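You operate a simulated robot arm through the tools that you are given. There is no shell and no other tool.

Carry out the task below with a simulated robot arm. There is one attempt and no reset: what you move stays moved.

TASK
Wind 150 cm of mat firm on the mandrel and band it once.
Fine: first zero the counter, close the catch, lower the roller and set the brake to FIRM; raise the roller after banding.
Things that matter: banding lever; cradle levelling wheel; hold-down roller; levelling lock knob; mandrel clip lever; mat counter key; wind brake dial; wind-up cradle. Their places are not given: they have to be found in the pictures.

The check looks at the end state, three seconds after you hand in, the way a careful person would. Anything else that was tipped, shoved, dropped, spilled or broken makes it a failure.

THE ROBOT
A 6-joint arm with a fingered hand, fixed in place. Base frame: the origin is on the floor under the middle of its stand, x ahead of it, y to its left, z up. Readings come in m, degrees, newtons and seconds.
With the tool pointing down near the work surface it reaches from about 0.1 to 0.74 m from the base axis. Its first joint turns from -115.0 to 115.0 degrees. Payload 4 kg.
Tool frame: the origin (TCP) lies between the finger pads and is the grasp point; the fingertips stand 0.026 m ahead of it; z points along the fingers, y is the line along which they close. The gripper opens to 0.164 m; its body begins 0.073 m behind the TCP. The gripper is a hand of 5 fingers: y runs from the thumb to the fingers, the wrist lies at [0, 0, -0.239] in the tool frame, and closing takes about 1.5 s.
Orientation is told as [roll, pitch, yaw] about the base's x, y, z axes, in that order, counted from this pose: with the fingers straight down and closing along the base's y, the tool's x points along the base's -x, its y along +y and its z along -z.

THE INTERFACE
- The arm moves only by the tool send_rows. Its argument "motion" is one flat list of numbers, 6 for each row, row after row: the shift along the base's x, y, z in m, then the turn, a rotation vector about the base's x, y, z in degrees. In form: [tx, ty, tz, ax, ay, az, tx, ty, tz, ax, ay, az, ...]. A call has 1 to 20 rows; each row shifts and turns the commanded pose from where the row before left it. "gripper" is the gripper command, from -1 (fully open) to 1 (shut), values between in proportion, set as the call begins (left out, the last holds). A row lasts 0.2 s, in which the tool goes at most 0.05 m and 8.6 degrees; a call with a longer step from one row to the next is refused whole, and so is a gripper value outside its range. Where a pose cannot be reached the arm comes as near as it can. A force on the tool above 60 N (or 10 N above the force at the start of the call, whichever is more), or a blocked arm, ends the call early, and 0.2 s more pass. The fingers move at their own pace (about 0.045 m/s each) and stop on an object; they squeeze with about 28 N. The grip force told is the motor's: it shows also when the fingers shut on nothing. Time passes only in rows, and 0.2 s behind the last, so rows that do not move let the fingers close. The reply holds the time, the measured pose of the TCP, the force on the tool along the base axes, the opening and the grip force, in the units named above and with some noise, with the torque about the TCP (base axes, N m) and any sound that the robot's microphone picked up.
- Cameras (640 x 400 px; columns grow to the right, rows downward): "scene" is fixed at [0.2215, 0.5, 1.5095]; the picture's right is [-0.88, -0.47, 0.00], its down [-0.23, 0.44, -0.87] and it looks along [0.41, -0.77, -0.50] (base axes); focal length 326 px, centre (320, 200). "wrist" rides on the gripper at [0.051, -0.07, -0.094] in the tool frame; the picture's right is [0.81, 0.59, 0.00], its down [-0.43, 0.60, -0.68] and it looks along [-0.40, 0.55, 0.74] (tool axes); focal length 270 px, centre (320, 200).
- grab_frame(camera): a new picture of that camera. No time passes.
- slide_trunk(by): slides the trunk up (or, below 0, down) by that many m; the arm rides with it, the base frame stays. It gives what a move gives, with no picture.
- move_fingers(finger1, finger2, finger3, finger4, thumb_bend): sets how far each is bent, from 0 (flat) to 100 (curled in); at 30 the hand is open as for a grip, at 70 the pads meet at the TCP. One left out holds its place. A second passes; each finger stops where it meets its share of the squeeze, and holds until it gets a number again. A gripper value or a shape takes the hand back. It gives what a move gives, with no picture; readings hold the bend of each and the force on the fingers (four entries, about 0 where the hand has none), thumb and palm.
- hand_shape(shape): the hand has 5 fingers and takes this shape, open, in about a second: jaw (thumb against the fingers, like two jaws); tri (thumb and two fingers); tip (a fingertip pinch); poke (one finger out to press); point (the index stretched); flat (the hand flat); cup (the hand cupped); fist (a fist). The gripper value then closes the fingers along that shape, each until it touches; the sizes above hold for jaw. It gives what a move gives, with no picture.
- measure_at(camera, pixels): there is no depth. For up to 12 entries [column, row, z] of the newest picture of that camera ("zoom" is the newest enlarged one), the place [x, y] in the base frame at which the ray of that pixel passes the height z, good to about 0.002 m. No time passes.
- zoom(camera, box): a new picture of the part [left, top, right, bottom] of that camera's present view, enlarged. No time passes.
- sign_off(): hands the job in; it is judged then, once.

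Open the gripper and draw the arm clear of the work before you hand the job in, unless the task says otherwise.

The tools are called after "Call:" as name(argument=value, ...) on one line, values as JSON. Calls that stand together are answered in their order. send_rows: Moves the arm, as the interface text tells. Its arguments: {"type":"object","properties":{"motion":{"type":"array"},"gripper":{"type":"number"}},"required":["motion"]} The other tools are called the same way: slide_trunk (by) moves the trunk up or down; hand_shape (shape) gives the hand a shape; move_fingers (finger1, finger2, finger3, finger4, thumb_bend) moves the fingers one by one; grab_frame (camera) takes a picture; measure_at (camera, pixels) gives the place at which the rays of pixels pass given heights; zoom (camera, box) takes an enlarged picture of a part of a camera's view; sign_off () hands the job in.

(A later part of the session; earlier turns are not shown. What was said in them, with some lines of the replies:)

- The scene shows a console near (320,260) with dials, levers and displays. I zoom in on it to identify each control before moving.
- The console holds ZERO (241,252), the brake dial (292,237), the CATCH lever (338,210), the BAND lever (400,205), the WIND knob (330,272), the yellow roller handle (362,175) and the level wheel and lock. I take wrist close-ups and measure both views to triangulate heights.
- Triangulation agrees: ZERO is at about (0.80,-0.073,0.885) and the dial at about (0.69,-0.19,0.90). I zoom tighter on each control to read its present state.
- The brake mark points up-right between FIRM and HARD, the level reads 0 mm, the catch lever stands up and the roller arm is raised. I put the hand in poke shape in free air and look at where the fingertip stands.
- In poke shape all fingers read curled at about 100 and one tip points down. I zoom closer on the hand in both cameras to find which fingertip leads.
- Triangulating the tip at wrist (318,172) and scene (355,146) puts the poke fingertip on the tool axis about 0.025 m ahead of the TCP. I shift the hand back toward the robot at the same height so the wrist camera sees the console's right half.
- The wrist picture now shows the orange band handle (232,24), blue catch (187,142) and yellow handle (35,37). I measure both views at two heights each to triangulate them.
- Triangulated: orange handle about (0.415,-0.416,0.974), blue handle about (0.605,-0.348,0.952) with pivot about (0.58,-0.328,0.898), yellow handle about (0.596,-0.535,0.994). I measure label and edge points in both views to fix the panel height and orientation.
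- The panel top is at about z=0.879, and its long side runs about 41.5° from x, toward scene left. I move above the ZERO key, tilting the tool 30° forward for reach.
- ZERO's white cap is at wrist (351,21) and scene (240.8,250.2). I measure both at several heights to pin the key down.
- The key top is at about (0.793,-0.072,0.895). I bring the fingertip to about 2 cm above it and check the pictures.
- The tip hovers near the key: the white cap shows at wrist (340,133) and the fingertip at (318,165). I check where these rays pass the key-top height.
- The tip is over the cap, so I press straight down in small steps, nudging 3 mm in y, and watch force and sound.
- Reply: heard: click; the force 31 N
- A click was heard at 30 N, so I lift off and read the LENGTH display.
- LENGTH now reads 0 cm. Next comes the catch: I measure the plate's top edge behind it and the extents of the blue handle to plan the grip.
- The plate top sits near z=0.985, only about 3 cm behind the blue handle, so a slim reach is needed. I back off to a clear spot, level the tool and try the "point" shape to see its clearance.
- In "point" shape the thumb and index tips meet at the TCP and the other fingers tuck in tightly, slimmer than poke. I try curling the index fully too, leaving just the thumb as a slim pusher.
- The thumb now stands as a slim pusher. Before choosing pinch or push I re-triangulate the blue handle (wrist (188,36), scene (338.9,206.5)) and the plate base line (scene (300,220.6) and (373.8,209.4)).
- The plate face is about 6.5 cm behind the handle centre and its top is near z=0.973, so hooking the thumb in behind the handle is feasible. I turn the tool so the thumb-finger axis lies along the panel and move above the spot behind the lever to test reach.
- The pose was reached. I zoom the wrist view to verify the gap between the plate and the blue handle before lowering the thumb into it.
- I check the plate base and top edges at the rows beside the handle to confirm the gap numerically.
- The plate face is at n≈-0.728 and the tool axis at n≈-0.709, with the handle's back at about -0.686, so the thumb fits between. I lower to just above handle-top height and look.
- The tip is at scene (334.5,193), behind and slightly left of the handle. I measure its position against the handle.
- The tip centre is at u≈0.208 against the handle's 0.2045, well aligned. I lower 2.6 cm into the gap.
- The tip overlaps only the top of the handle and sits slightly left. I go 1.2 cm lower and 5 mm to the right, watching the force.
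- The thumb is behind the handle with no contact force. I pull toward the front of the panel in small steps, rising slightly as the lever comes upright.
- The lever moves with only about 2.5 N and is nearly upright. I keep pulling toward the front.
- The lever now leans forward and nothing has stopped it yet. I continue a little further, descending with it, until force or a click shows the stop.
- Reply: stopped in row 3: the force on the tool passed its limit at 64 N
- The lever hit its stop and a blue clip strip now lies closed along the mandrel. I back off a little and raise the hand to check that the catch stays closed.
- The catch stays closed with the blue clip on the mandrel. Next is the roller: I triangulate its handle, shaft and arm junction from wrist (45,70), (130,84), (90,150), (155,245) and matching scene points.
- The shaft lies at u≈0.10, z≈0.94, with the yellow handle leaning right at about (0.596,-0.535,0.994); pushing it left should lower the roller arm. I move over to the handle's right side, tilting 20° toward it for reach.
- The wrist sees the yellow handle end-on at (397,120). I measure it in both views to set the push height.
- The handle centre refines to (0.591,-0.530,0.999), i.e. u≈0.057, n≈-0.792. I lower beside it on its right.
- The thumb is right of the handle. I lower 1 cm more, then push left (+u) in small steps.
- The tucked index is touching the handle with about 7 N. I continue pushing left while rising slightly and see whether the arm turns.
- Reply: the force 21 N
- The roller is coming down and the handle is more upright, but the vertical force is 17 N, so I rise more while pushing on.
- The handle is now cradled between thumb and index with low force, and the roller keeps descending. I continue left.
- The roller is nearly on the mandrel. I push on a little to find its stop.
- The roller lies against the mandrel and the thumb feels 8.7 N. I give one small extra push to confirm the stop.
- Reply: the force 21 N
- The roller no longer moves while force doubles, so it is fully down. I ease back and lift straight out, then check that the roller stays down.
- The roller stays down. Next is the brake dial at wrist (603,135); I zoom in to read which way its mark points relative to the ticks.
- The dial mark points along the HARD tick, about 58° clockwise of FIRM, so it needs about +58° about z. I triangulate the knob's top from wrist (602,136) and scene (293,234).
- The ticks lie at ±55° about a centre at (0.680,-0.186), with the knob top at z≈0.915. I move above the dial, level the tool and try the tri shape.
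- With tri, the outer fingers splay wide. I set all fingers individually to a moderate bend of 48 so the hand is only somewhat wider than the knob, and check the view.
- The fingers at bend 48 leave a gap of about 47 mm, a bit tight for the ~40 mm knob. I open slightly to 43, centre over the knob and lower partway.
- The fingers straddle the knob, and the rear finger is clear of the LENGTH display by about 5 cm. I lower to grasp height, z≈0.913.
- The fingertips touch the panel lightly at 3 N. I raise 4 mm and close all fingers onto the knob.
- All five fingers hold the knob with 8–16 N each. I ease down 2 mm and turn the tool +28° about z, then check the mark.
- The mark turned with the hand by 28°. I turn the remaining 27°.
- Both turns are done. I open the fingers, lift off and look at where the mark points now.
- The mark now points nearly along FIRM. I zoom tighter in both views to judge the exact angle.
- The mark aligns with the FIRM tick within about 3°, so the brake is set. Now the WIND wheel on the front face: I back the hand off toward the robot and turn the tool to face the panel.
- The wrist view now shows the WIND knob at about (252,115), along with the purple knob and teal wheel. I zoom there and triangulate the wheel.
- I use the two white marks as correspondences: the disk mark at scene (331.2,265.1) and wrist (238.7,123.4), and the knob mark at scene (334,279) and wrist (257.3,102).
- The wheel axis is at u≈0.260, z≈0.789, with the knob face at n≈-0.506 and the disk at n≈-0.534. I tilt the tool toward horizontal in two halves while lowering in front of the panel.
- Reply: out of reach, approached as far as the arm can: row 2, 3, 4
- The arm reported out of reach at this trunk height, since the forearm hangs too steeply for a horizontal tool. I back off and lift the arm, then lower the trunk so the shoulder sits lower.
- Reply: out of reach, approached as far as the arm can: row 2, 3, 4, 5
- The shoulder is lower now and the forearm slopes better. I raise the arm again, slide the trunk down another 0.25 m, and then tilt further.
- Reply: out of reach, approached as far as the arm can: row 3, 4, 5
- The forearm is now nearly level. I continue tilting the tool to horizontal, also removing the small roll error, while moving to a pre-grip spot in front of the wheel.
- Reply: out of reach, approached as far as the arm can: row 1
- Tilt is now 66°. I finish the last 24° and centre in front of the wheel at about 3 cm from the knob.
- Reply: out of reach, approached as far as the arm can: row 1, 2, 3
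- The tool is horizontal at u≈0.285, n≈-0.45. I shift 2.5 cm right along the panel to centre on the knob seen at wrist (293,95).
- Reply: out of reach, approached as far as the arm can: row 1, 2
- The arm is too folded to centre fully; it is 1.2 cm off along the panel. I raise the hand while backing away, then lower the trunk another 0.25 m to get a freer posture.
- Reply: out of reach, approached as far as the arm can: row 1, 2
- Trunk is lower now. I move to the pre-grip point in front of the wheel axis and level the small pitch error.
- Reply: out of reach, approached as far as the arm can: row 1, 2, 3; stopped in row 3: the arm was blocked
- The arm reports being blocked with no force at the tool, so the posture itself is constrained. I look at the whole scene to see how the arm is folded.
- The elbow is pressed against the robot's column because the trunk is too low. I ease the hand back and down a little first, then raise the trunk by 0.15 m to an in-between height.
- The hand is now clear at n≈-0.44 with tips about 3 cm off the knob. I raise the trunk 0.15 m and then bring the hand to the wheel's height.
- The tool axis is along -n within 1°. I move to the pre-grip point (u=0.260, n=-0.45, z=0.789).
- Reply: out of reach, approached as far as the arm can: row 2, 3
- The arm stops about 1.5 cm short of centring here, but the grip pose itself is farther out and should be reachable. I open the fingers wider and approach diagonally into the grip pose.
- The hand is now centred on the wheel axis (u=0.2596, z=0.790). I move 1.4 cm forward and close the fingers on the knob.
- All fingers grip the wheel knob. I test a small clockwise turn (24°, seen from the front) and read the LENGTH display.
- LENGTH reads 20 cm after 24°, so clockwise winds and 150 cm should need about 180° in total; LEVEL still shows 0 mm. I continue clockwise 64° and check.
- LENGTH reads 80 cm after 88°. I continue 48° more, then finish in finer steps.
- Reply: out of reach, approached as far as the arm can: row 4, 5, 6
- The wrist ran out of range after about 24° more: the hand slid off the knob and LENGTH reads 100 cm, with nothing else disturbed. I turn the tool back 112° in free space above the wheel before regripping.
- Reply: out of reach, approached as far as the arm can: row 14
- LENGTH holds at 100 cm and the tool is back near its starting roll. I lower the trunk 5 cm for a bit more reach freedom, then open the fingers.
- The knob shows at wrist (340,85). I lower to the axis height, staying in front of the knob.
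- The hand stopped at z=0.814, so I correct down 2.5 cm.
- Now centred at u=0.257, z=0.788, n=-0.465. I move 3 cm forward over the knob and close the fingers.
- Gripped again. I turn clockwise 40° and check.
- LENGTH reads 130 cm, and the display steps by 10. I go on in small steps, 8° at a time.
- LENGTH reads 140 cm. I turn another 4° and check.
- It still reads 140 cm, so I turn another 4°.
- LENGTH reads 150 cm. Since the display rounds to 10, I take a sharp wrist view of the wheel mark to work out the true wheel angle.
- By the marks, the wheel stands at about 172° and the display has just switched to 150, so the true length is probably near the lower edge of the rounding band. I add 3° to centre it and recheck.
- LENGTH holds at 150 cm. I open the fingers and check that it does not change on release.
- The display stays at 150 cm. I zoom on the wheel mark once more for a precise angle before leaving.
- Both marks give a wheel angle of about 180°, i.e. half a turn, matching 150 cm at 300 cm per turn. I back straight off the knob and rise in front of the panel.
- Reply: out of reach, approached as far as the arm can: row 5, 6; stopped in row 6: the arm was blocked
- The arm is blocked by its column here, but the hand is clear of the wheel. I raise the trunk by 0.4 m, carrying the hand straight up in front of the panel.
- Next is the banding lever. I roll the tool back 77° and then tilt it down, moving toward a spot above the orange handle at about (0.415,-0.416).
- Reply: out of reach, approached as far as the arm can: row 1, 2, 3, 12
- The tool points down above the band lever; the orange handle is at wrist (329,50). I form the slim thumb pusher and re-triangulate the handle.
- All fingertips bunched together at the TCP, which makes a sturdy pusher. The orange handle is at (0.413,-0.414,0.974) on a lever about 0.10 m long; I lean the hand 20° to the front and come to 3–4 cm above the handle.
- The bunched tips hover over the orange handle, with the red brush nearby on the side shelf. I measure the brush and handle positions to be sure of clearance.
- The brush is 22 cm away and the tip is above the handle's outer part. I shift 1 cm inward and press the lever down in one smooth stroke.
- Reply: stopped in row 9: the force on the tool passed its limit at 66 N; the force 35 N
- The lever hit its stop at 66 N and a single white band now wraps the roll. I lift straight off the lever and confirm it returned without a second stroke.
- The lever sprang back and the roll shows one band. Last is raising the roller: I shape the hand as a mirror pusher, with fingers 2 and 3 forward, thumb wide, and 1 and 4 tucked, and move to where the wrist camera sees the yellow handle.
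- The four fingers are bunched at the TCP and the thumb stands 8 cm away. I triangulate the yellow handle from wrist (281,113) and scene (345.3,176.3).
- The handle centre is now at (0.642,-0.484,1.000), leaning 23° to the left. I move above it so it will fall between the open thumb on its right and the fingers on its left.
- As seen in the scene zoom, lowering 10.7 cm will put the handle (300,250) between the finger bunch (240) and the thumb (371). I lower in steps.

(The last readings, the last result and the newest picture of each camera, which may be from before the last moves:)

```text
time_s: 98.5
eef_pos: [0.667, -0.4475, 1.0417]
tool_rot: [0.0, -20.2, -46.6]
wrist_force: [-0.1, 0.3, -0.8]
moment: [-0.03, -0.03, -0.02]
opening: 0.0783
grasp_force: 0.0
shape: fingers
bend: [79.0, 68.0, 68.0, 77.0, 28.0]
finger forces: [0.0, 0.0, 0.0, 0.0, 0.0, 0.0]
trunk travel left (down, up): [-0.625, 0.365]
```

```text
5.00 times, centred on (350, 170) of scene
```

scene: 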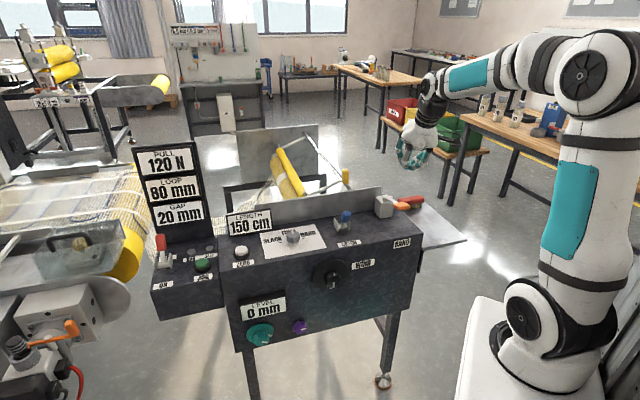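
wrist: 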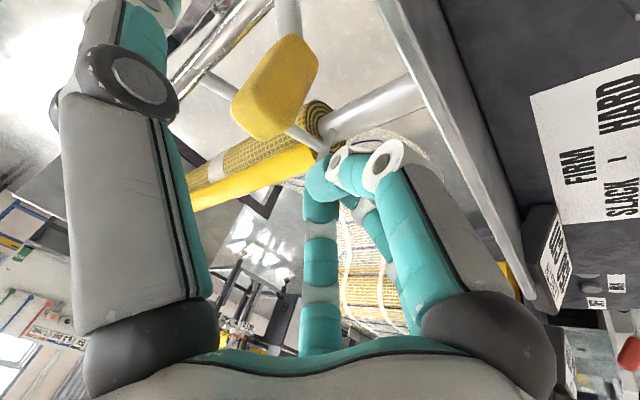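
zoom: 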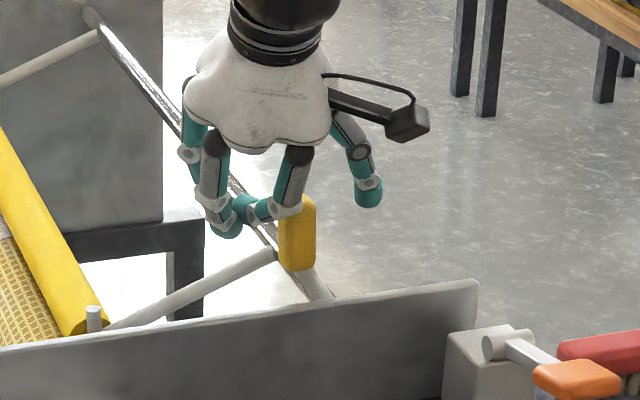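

The handle sits between the thumb and the finger bunch. I lower the last 2.4 cm.

Call:
send_rows(motion=[0, -0.001, -0.012, 0, 0, 0, 0, -0.001, -0.012, 0, 0, 0])

Call:
grab_frame(camera="wrist")

Call:
zoom(camera="scene", box=[300, 130, 400, 210])

```text
time_s: 99.1
eef_pos: [0.6674, -0.4499, 1.0169]
tool_rot: [0.0, -20.2, -46.6]
wrist_force: [0.8, 0.4, 0.1]
moment: [-0.01, 0.02, 0.02]
opening: 0.0784
grasp_force: 0.1
shape: fingers
bend: [79.0, 68.0, 68.0, 77.0, 28.0]
finger forces: [0.0, 0.1, 0.1, 0.0, 0.1, 0.0]
trunk travel left (down, up): [-0.625, 0.365]
```

```text
taken
```

wrist: 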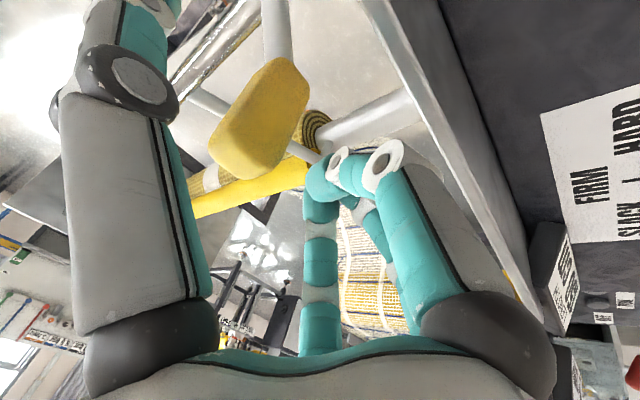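

```text
5.00 times, centred on (350, 170) of scene
```

zoom: 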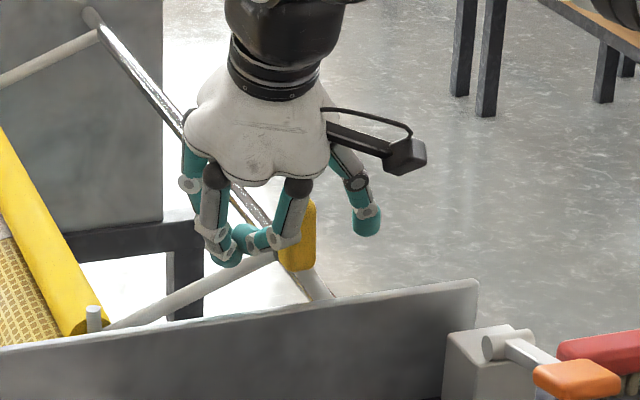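

The handle lies between thumb and fingers. Now I push right (-u) in small steps and watch the roller.

Call:
send_rows(motion=[-0.005, -0.0049, 0, 0, 0, 0, -0.005, -0.0049, 0, 0, 0, 0, -0.005, -0.0049, 0.001, 0, 0, 0, -0.005, -0.0049, 0.001, 0, 0, 0])

Call:
zoom(camera="scene", box=[270, 110, 420, 220])

```text
time_s: 100.1
eef_pos: [0.6514, -0.4671, 1.0174]
tool_rot: [0.1, -20.2, -46.5]
wrist_force: [6.9, 6.7, -0.5]
moment: [0.04, 0.01, 0.12]
opening: 0.0808
grasp_force: 0.0
shape: fingers
bend: [80.0, 68.0, 67.0, 77.0, 28.0]
finger forces: [0.0, 0.0, 0.1, 0.0, 0.0, 0.0]
trunk travel left (down, up): [-0.625, 0.365]
```

```text
3.64 times, centred on (345, 165) of scene
```

zoom: 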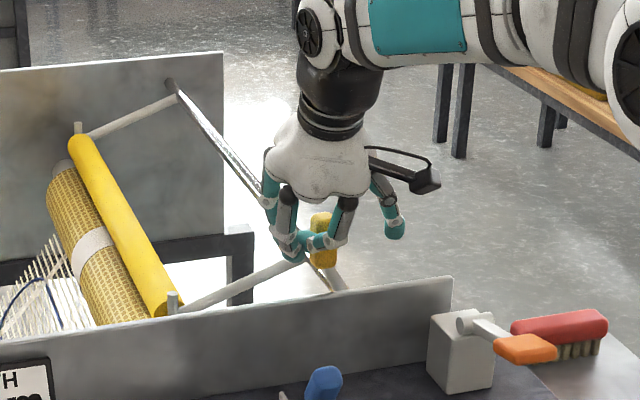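

The fingers push with about 10 N and the arm begins to turn. I continue to the right.

Call:
send_rows(motion=[-0.005, -0.0049, 0.001, 0, 0, 0, -0.005, -0.0049, 0.001, 0, 0, 0, -0.005, -0.0049, 0.001, 0, 0, 0, -0.005, -0.0049, 0.001, 0, 0, 0])

Call:
zoom(camera="scene", box=[270, 110, 420, 220])

```text
time_s: 101.1
eef_pos: [0.6304, -0.4881, 1.0241]
tool_rot: [0.0, -20.4, -46.6]
wrist_force: [5.6, 10.4, 12.7]
moment: [0.09, -0.04, 0.04]
opening: 0.0842
grasp_force: 0.0
shape: fingers
bend: [81.0, 68.0, 67.0, 79.0, 28.0]
finger forces: [0.0, 0.0, 0.0, 0.1, 0.0, 0.0]
trunk travel left (down, up): [-0.625, 0.365]
```

```text
3.64 times, centred on (345, 165) of scene
```

zoom: 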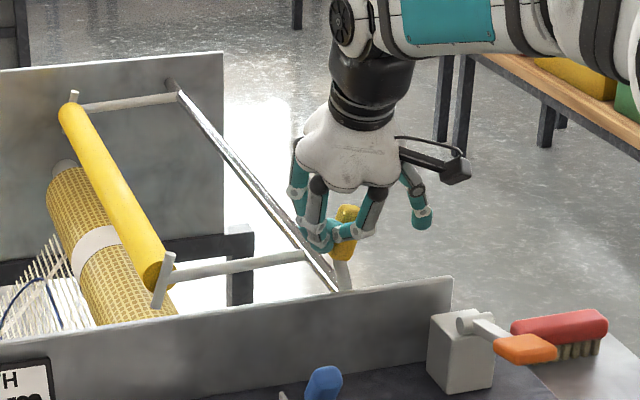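

The roller is rising off the roll. I keep pushing right, with a small rise to relieve the vertical force.

Call:
send_rows(motion=[-0.005, -0.0049, 0.002, 0, 0, 0, -0.005, -0.0049, 0.001, 0, 0, 0, -0.005, -0.0049, 0, 0, 0, 0, -0.005, -0.0049, -0.001, 0, 0, 0])

Call:
zoom(camera="scene", box=[270, 110, 420, 220])

```text
time_s: 102.1
eef_pos: [0.6087, -0.5075, 1.0255]
tool_rot: [0.0, -20.4, -46.6]
wrist_force: [8.2, 8.8, 14.5]
moment: [0.26, -0.38, 0.1]
opening: 0.0827
grasp_force: 18.6
shape: fingers
bend: [81.0, 67.0, 66.0, 79.0, 28.0]
finger forces: [0.0, 14.7, 0.0, 22.9, 0.1, 0.0]
trunk travel left (down, up): [-0.625, 0.365]
```

```text
3.64 times, centred on (345, 165) of scene
```

zoom: 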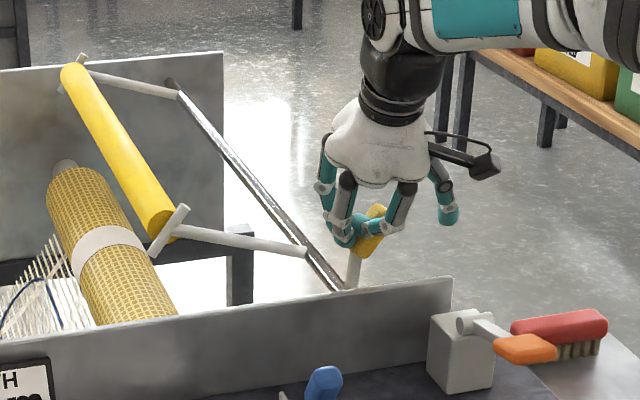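

The roller is well up, but its arm is not yet as steep as at the start. I continue pushing right and slightly down.

Call:
send_rows(motion=[-0.005, -0.0049, -0.001, 0, 0, 0, -0.005, -0.0049, -0.002, 0, 0, 0, -0.005, -0.0049, -0.003, 0, 0, 0])

Call:
zoom(camera="scene", box=[270, 110, 420, 220])

```text
time_s: 102.9
eef_pos: [0.5953, -0.5208, 1.0212]
tool_rot: [0.0, -20.4, -46.6]
wrist_force: [6.4, 11.2, 18.7]
moment: [0.32, -0.4, 0.11]
opening: 0.0801
grasp_force: 10.5
shape: fingers
bend: [81.0, 67.0, 66.0, 79.0, 28.0]
finger forces: [0.0, 20.4, 0.1, 0.0, 0.0, 0.0]
trunk travel left (down, up): [-0.625, 0.365]
```

```text
3.64 times, centred on (345, 165) of scene
```

zoom: 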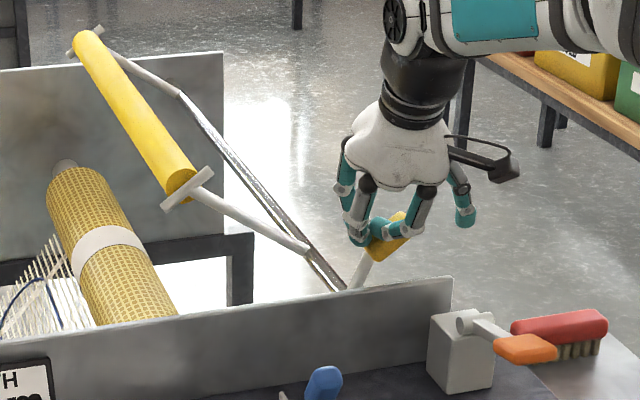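

The roller now stands at least as high as at the start (near end at px (306,161)). I ease back to the left, lift the hand out and see whether it stays up.

Call:
send_rows(motion=[0.004, 0.004, 0.004, 0, 0, 0, 0.003, 0.003, 0.02, 0, 0, 0, 0, 0, 0.035, 0, 0, 0, -0.005, 0.005, 0.04, 0, 0, 0, -0.02, 0.02, 0.04, 0, 0, 0])

Call:
grab_frame(camera="scene")

Call:
zoom(camera="scene", box=[250, 110, 430, 250])

```text
time_s: 104.1
eef_pos: [0.5722, -0.4912, 1.161]
tool_rot: [0.2, -20.3, -46.6]
wrist_force: [0.7, -0.2, 0.5]
moment: [-0.01, 0.0, -0.01]
opening: 0.0791
grasp_force: 0.2
shape: fingers
bend: [81.0, 68.0, 67.0, 78.0, 28.0]
finger forces: [0.1, 0.0, 0.0, 0.0, 0.0, 0.1]
trunk travel left (down, up): [-0.625, 0.365]
```

```text
taken
```

scene: 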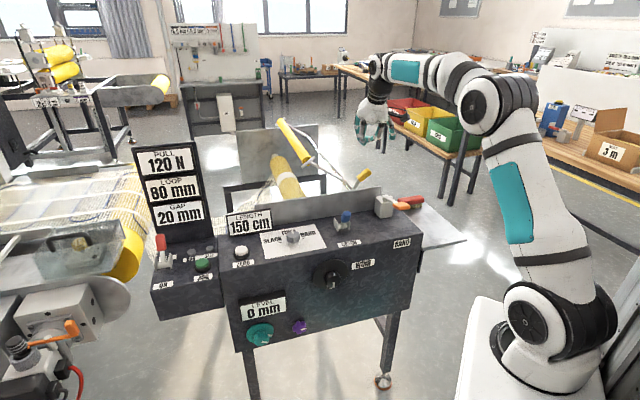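

```text
2.86 times, centred on (340, 180) of scene
```

zoom: 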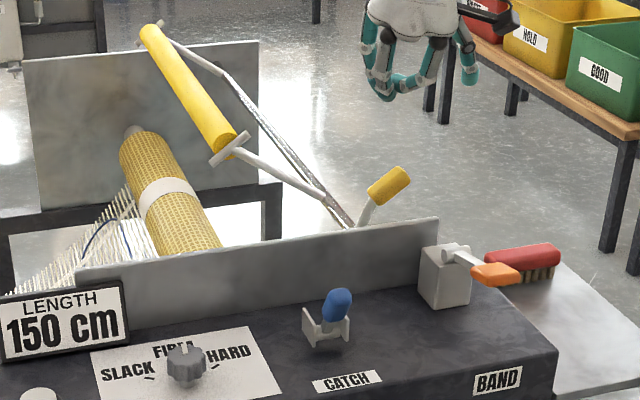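

The roller stays raised, LENGTH reads 150 cm, the brake is at FIRM, the catch is closed and one band is on the roll. I draw the arm clear toward the robot and then open the hand.

Call:
send_rows(motion=[-0.03, 0.03, 0.02, 0, 0, 0, -0.03, 0.03, 0.02, 0, 0, 0, -0.03, 0.03, 0.01, 0, 0, 0, -0.03, 0.03, 0, 0, 0, 0, -0.02, 0.03, 0, 0, 0, 0, -0.01, 0.03, 0, 0, 0, 0])

Call:
hand_shape(shape="jaw")

Call:
send_rows(motion=[0, 0, 0.02, 0, 0, 0, 0, 0, 0, 0, 0, 0, 0, 0, 0, 0, 0, 0, 0, 0, 0, 0, 0, 0, 0, 0, 0, 0, 0, 0], gripper=-1)

Call:
grab_frame(camera="scene")

Call:
zoom(camera="scene", box=[210, 110, 430, 260])

Call:
zoom(camera="scene", box=[130, 140, 330, 350])

```text
time_s: 105.5
eef_pos: [0.4231, -0.3102, 1.208]
tool_rot: [0.1, -20.2, -46.7]
wrist_force: [0.3, -0.3, 0.8]
moment: [-0.02, -0.04, -0.01]
opening: 0.0789
grasp_force: 0.1
shape: fingers
bend: [81.0, 68.0, 67.0, 78.0, 28.0]
finger forces: [0.0, 0.0, 0.0, 0.0, 0.0, 0.0]
trunk travel left (down, up): [-0.625, 0.365]
```

```text
time_s: 106.4
eef_pos: [0.425, -0.3119, 1.2091]
tool_rot: [0.1, -20.2, -46.7]
wrist_force: [0.0, 0.1, -0.6]
moment: [-0.02, 0.0, 0.0]
opening: 0.1641
grasp_force: 0.1
shape: jaw
bend: [30.0, 30.0, 30.0, 30.0, 30.0]
finger forces: [0.1, 0.0, 0.0, 0.0, 0.0, 0.1]
trunk travel left (down, up): [-0.625, 0.365]
```

```text
time_s: 107.6
eef_pos: [0.4241, -0.3104, 1.2283]
tool_rot: [0.1, -20.2, -46.6]
wrist_force: [-0.3, -0.4, 0.4]
moment: [0.03, -0.01, -0.02]
opening: 0.164
grasp_force: 0.1
shape: jaw
bend: [30.0, 30.0, 30.0, 30.0, 30.0]
finger forces: [0.0, 0.1, 0.1, 0.0, 0.0, 0.0]
trunk travel left (down, up): [-0.625, 0.365]
```

```text
taken
```

scene: 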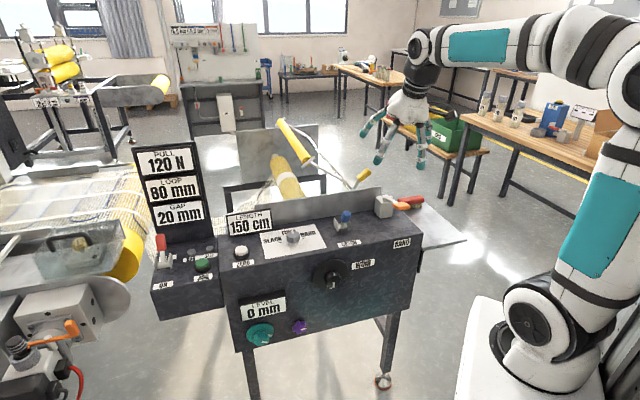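

```text
2.67 times, centred on (320, 185) of scene
```

zoom: 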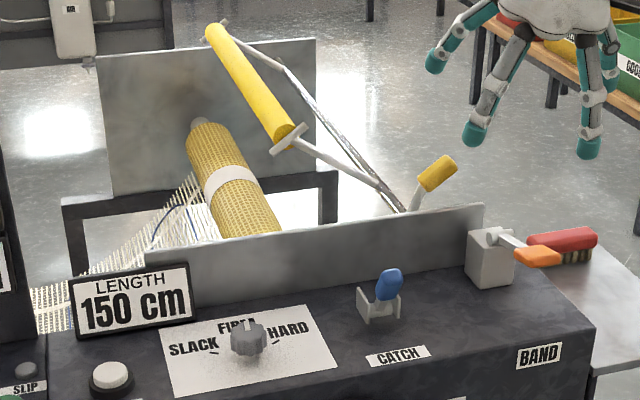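

```text
1.90 times, centred on (230, 245) of scene
```

zoom: 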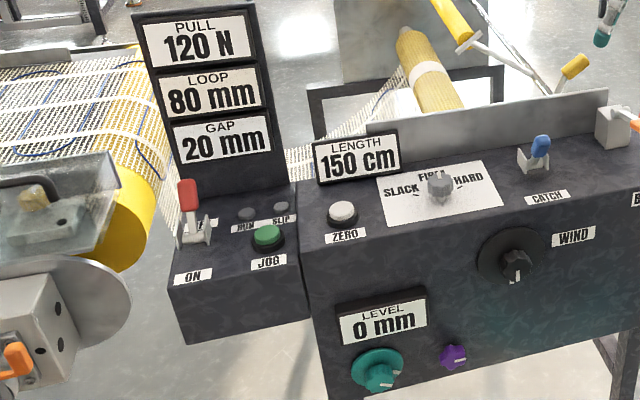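

The final check shows LENGTH 150 cm, LEVEL 0 mm, the brake at FIRM, the catch closed, the wheel mark straight down at half a turn, one white band on the roll and the roller raised. The brush and the other controls are undisturbed, and the hand is open and clear, so I hand the job in.

Call:
sign_off()

```text
The job is handed in.
```

I've handed the job in. The mat is wound to 150 cm on the mandrel and banded once, going by the console displays and the last pictures. I don't have the check's result.

| Item | State at hand-in |
|---|---|
| Counter | Zeroed first, now reads 150 cm |
| Catch | Closed, with the blue clip lying on the mandrel |
| Brake | FIRM, with the mark within about 3° of the tick |
| Band | One white band around the roll, from a single lever stroke |
| Roller | Lowered for winding and banding, then raised again and staying up |
| Level | 0 mm; levelling wheel and lock knob not touched |

- **Length accuracy:** the display only steps by 10 cm. I set the last few degrees by the wheel marks, which show about half a turn. That matches 150 cm if one turn is 300 cm, a figure I inferred from the readings.
- **Slip while winding:** at about 100 cm the wrist ran out of range and the hand slid off the wheel. The counter held at 100 cm, nothing else looked disturbed, and I regripped and finished.

The brush and the other controls look undisturbed. The hand is open and clear of the console.
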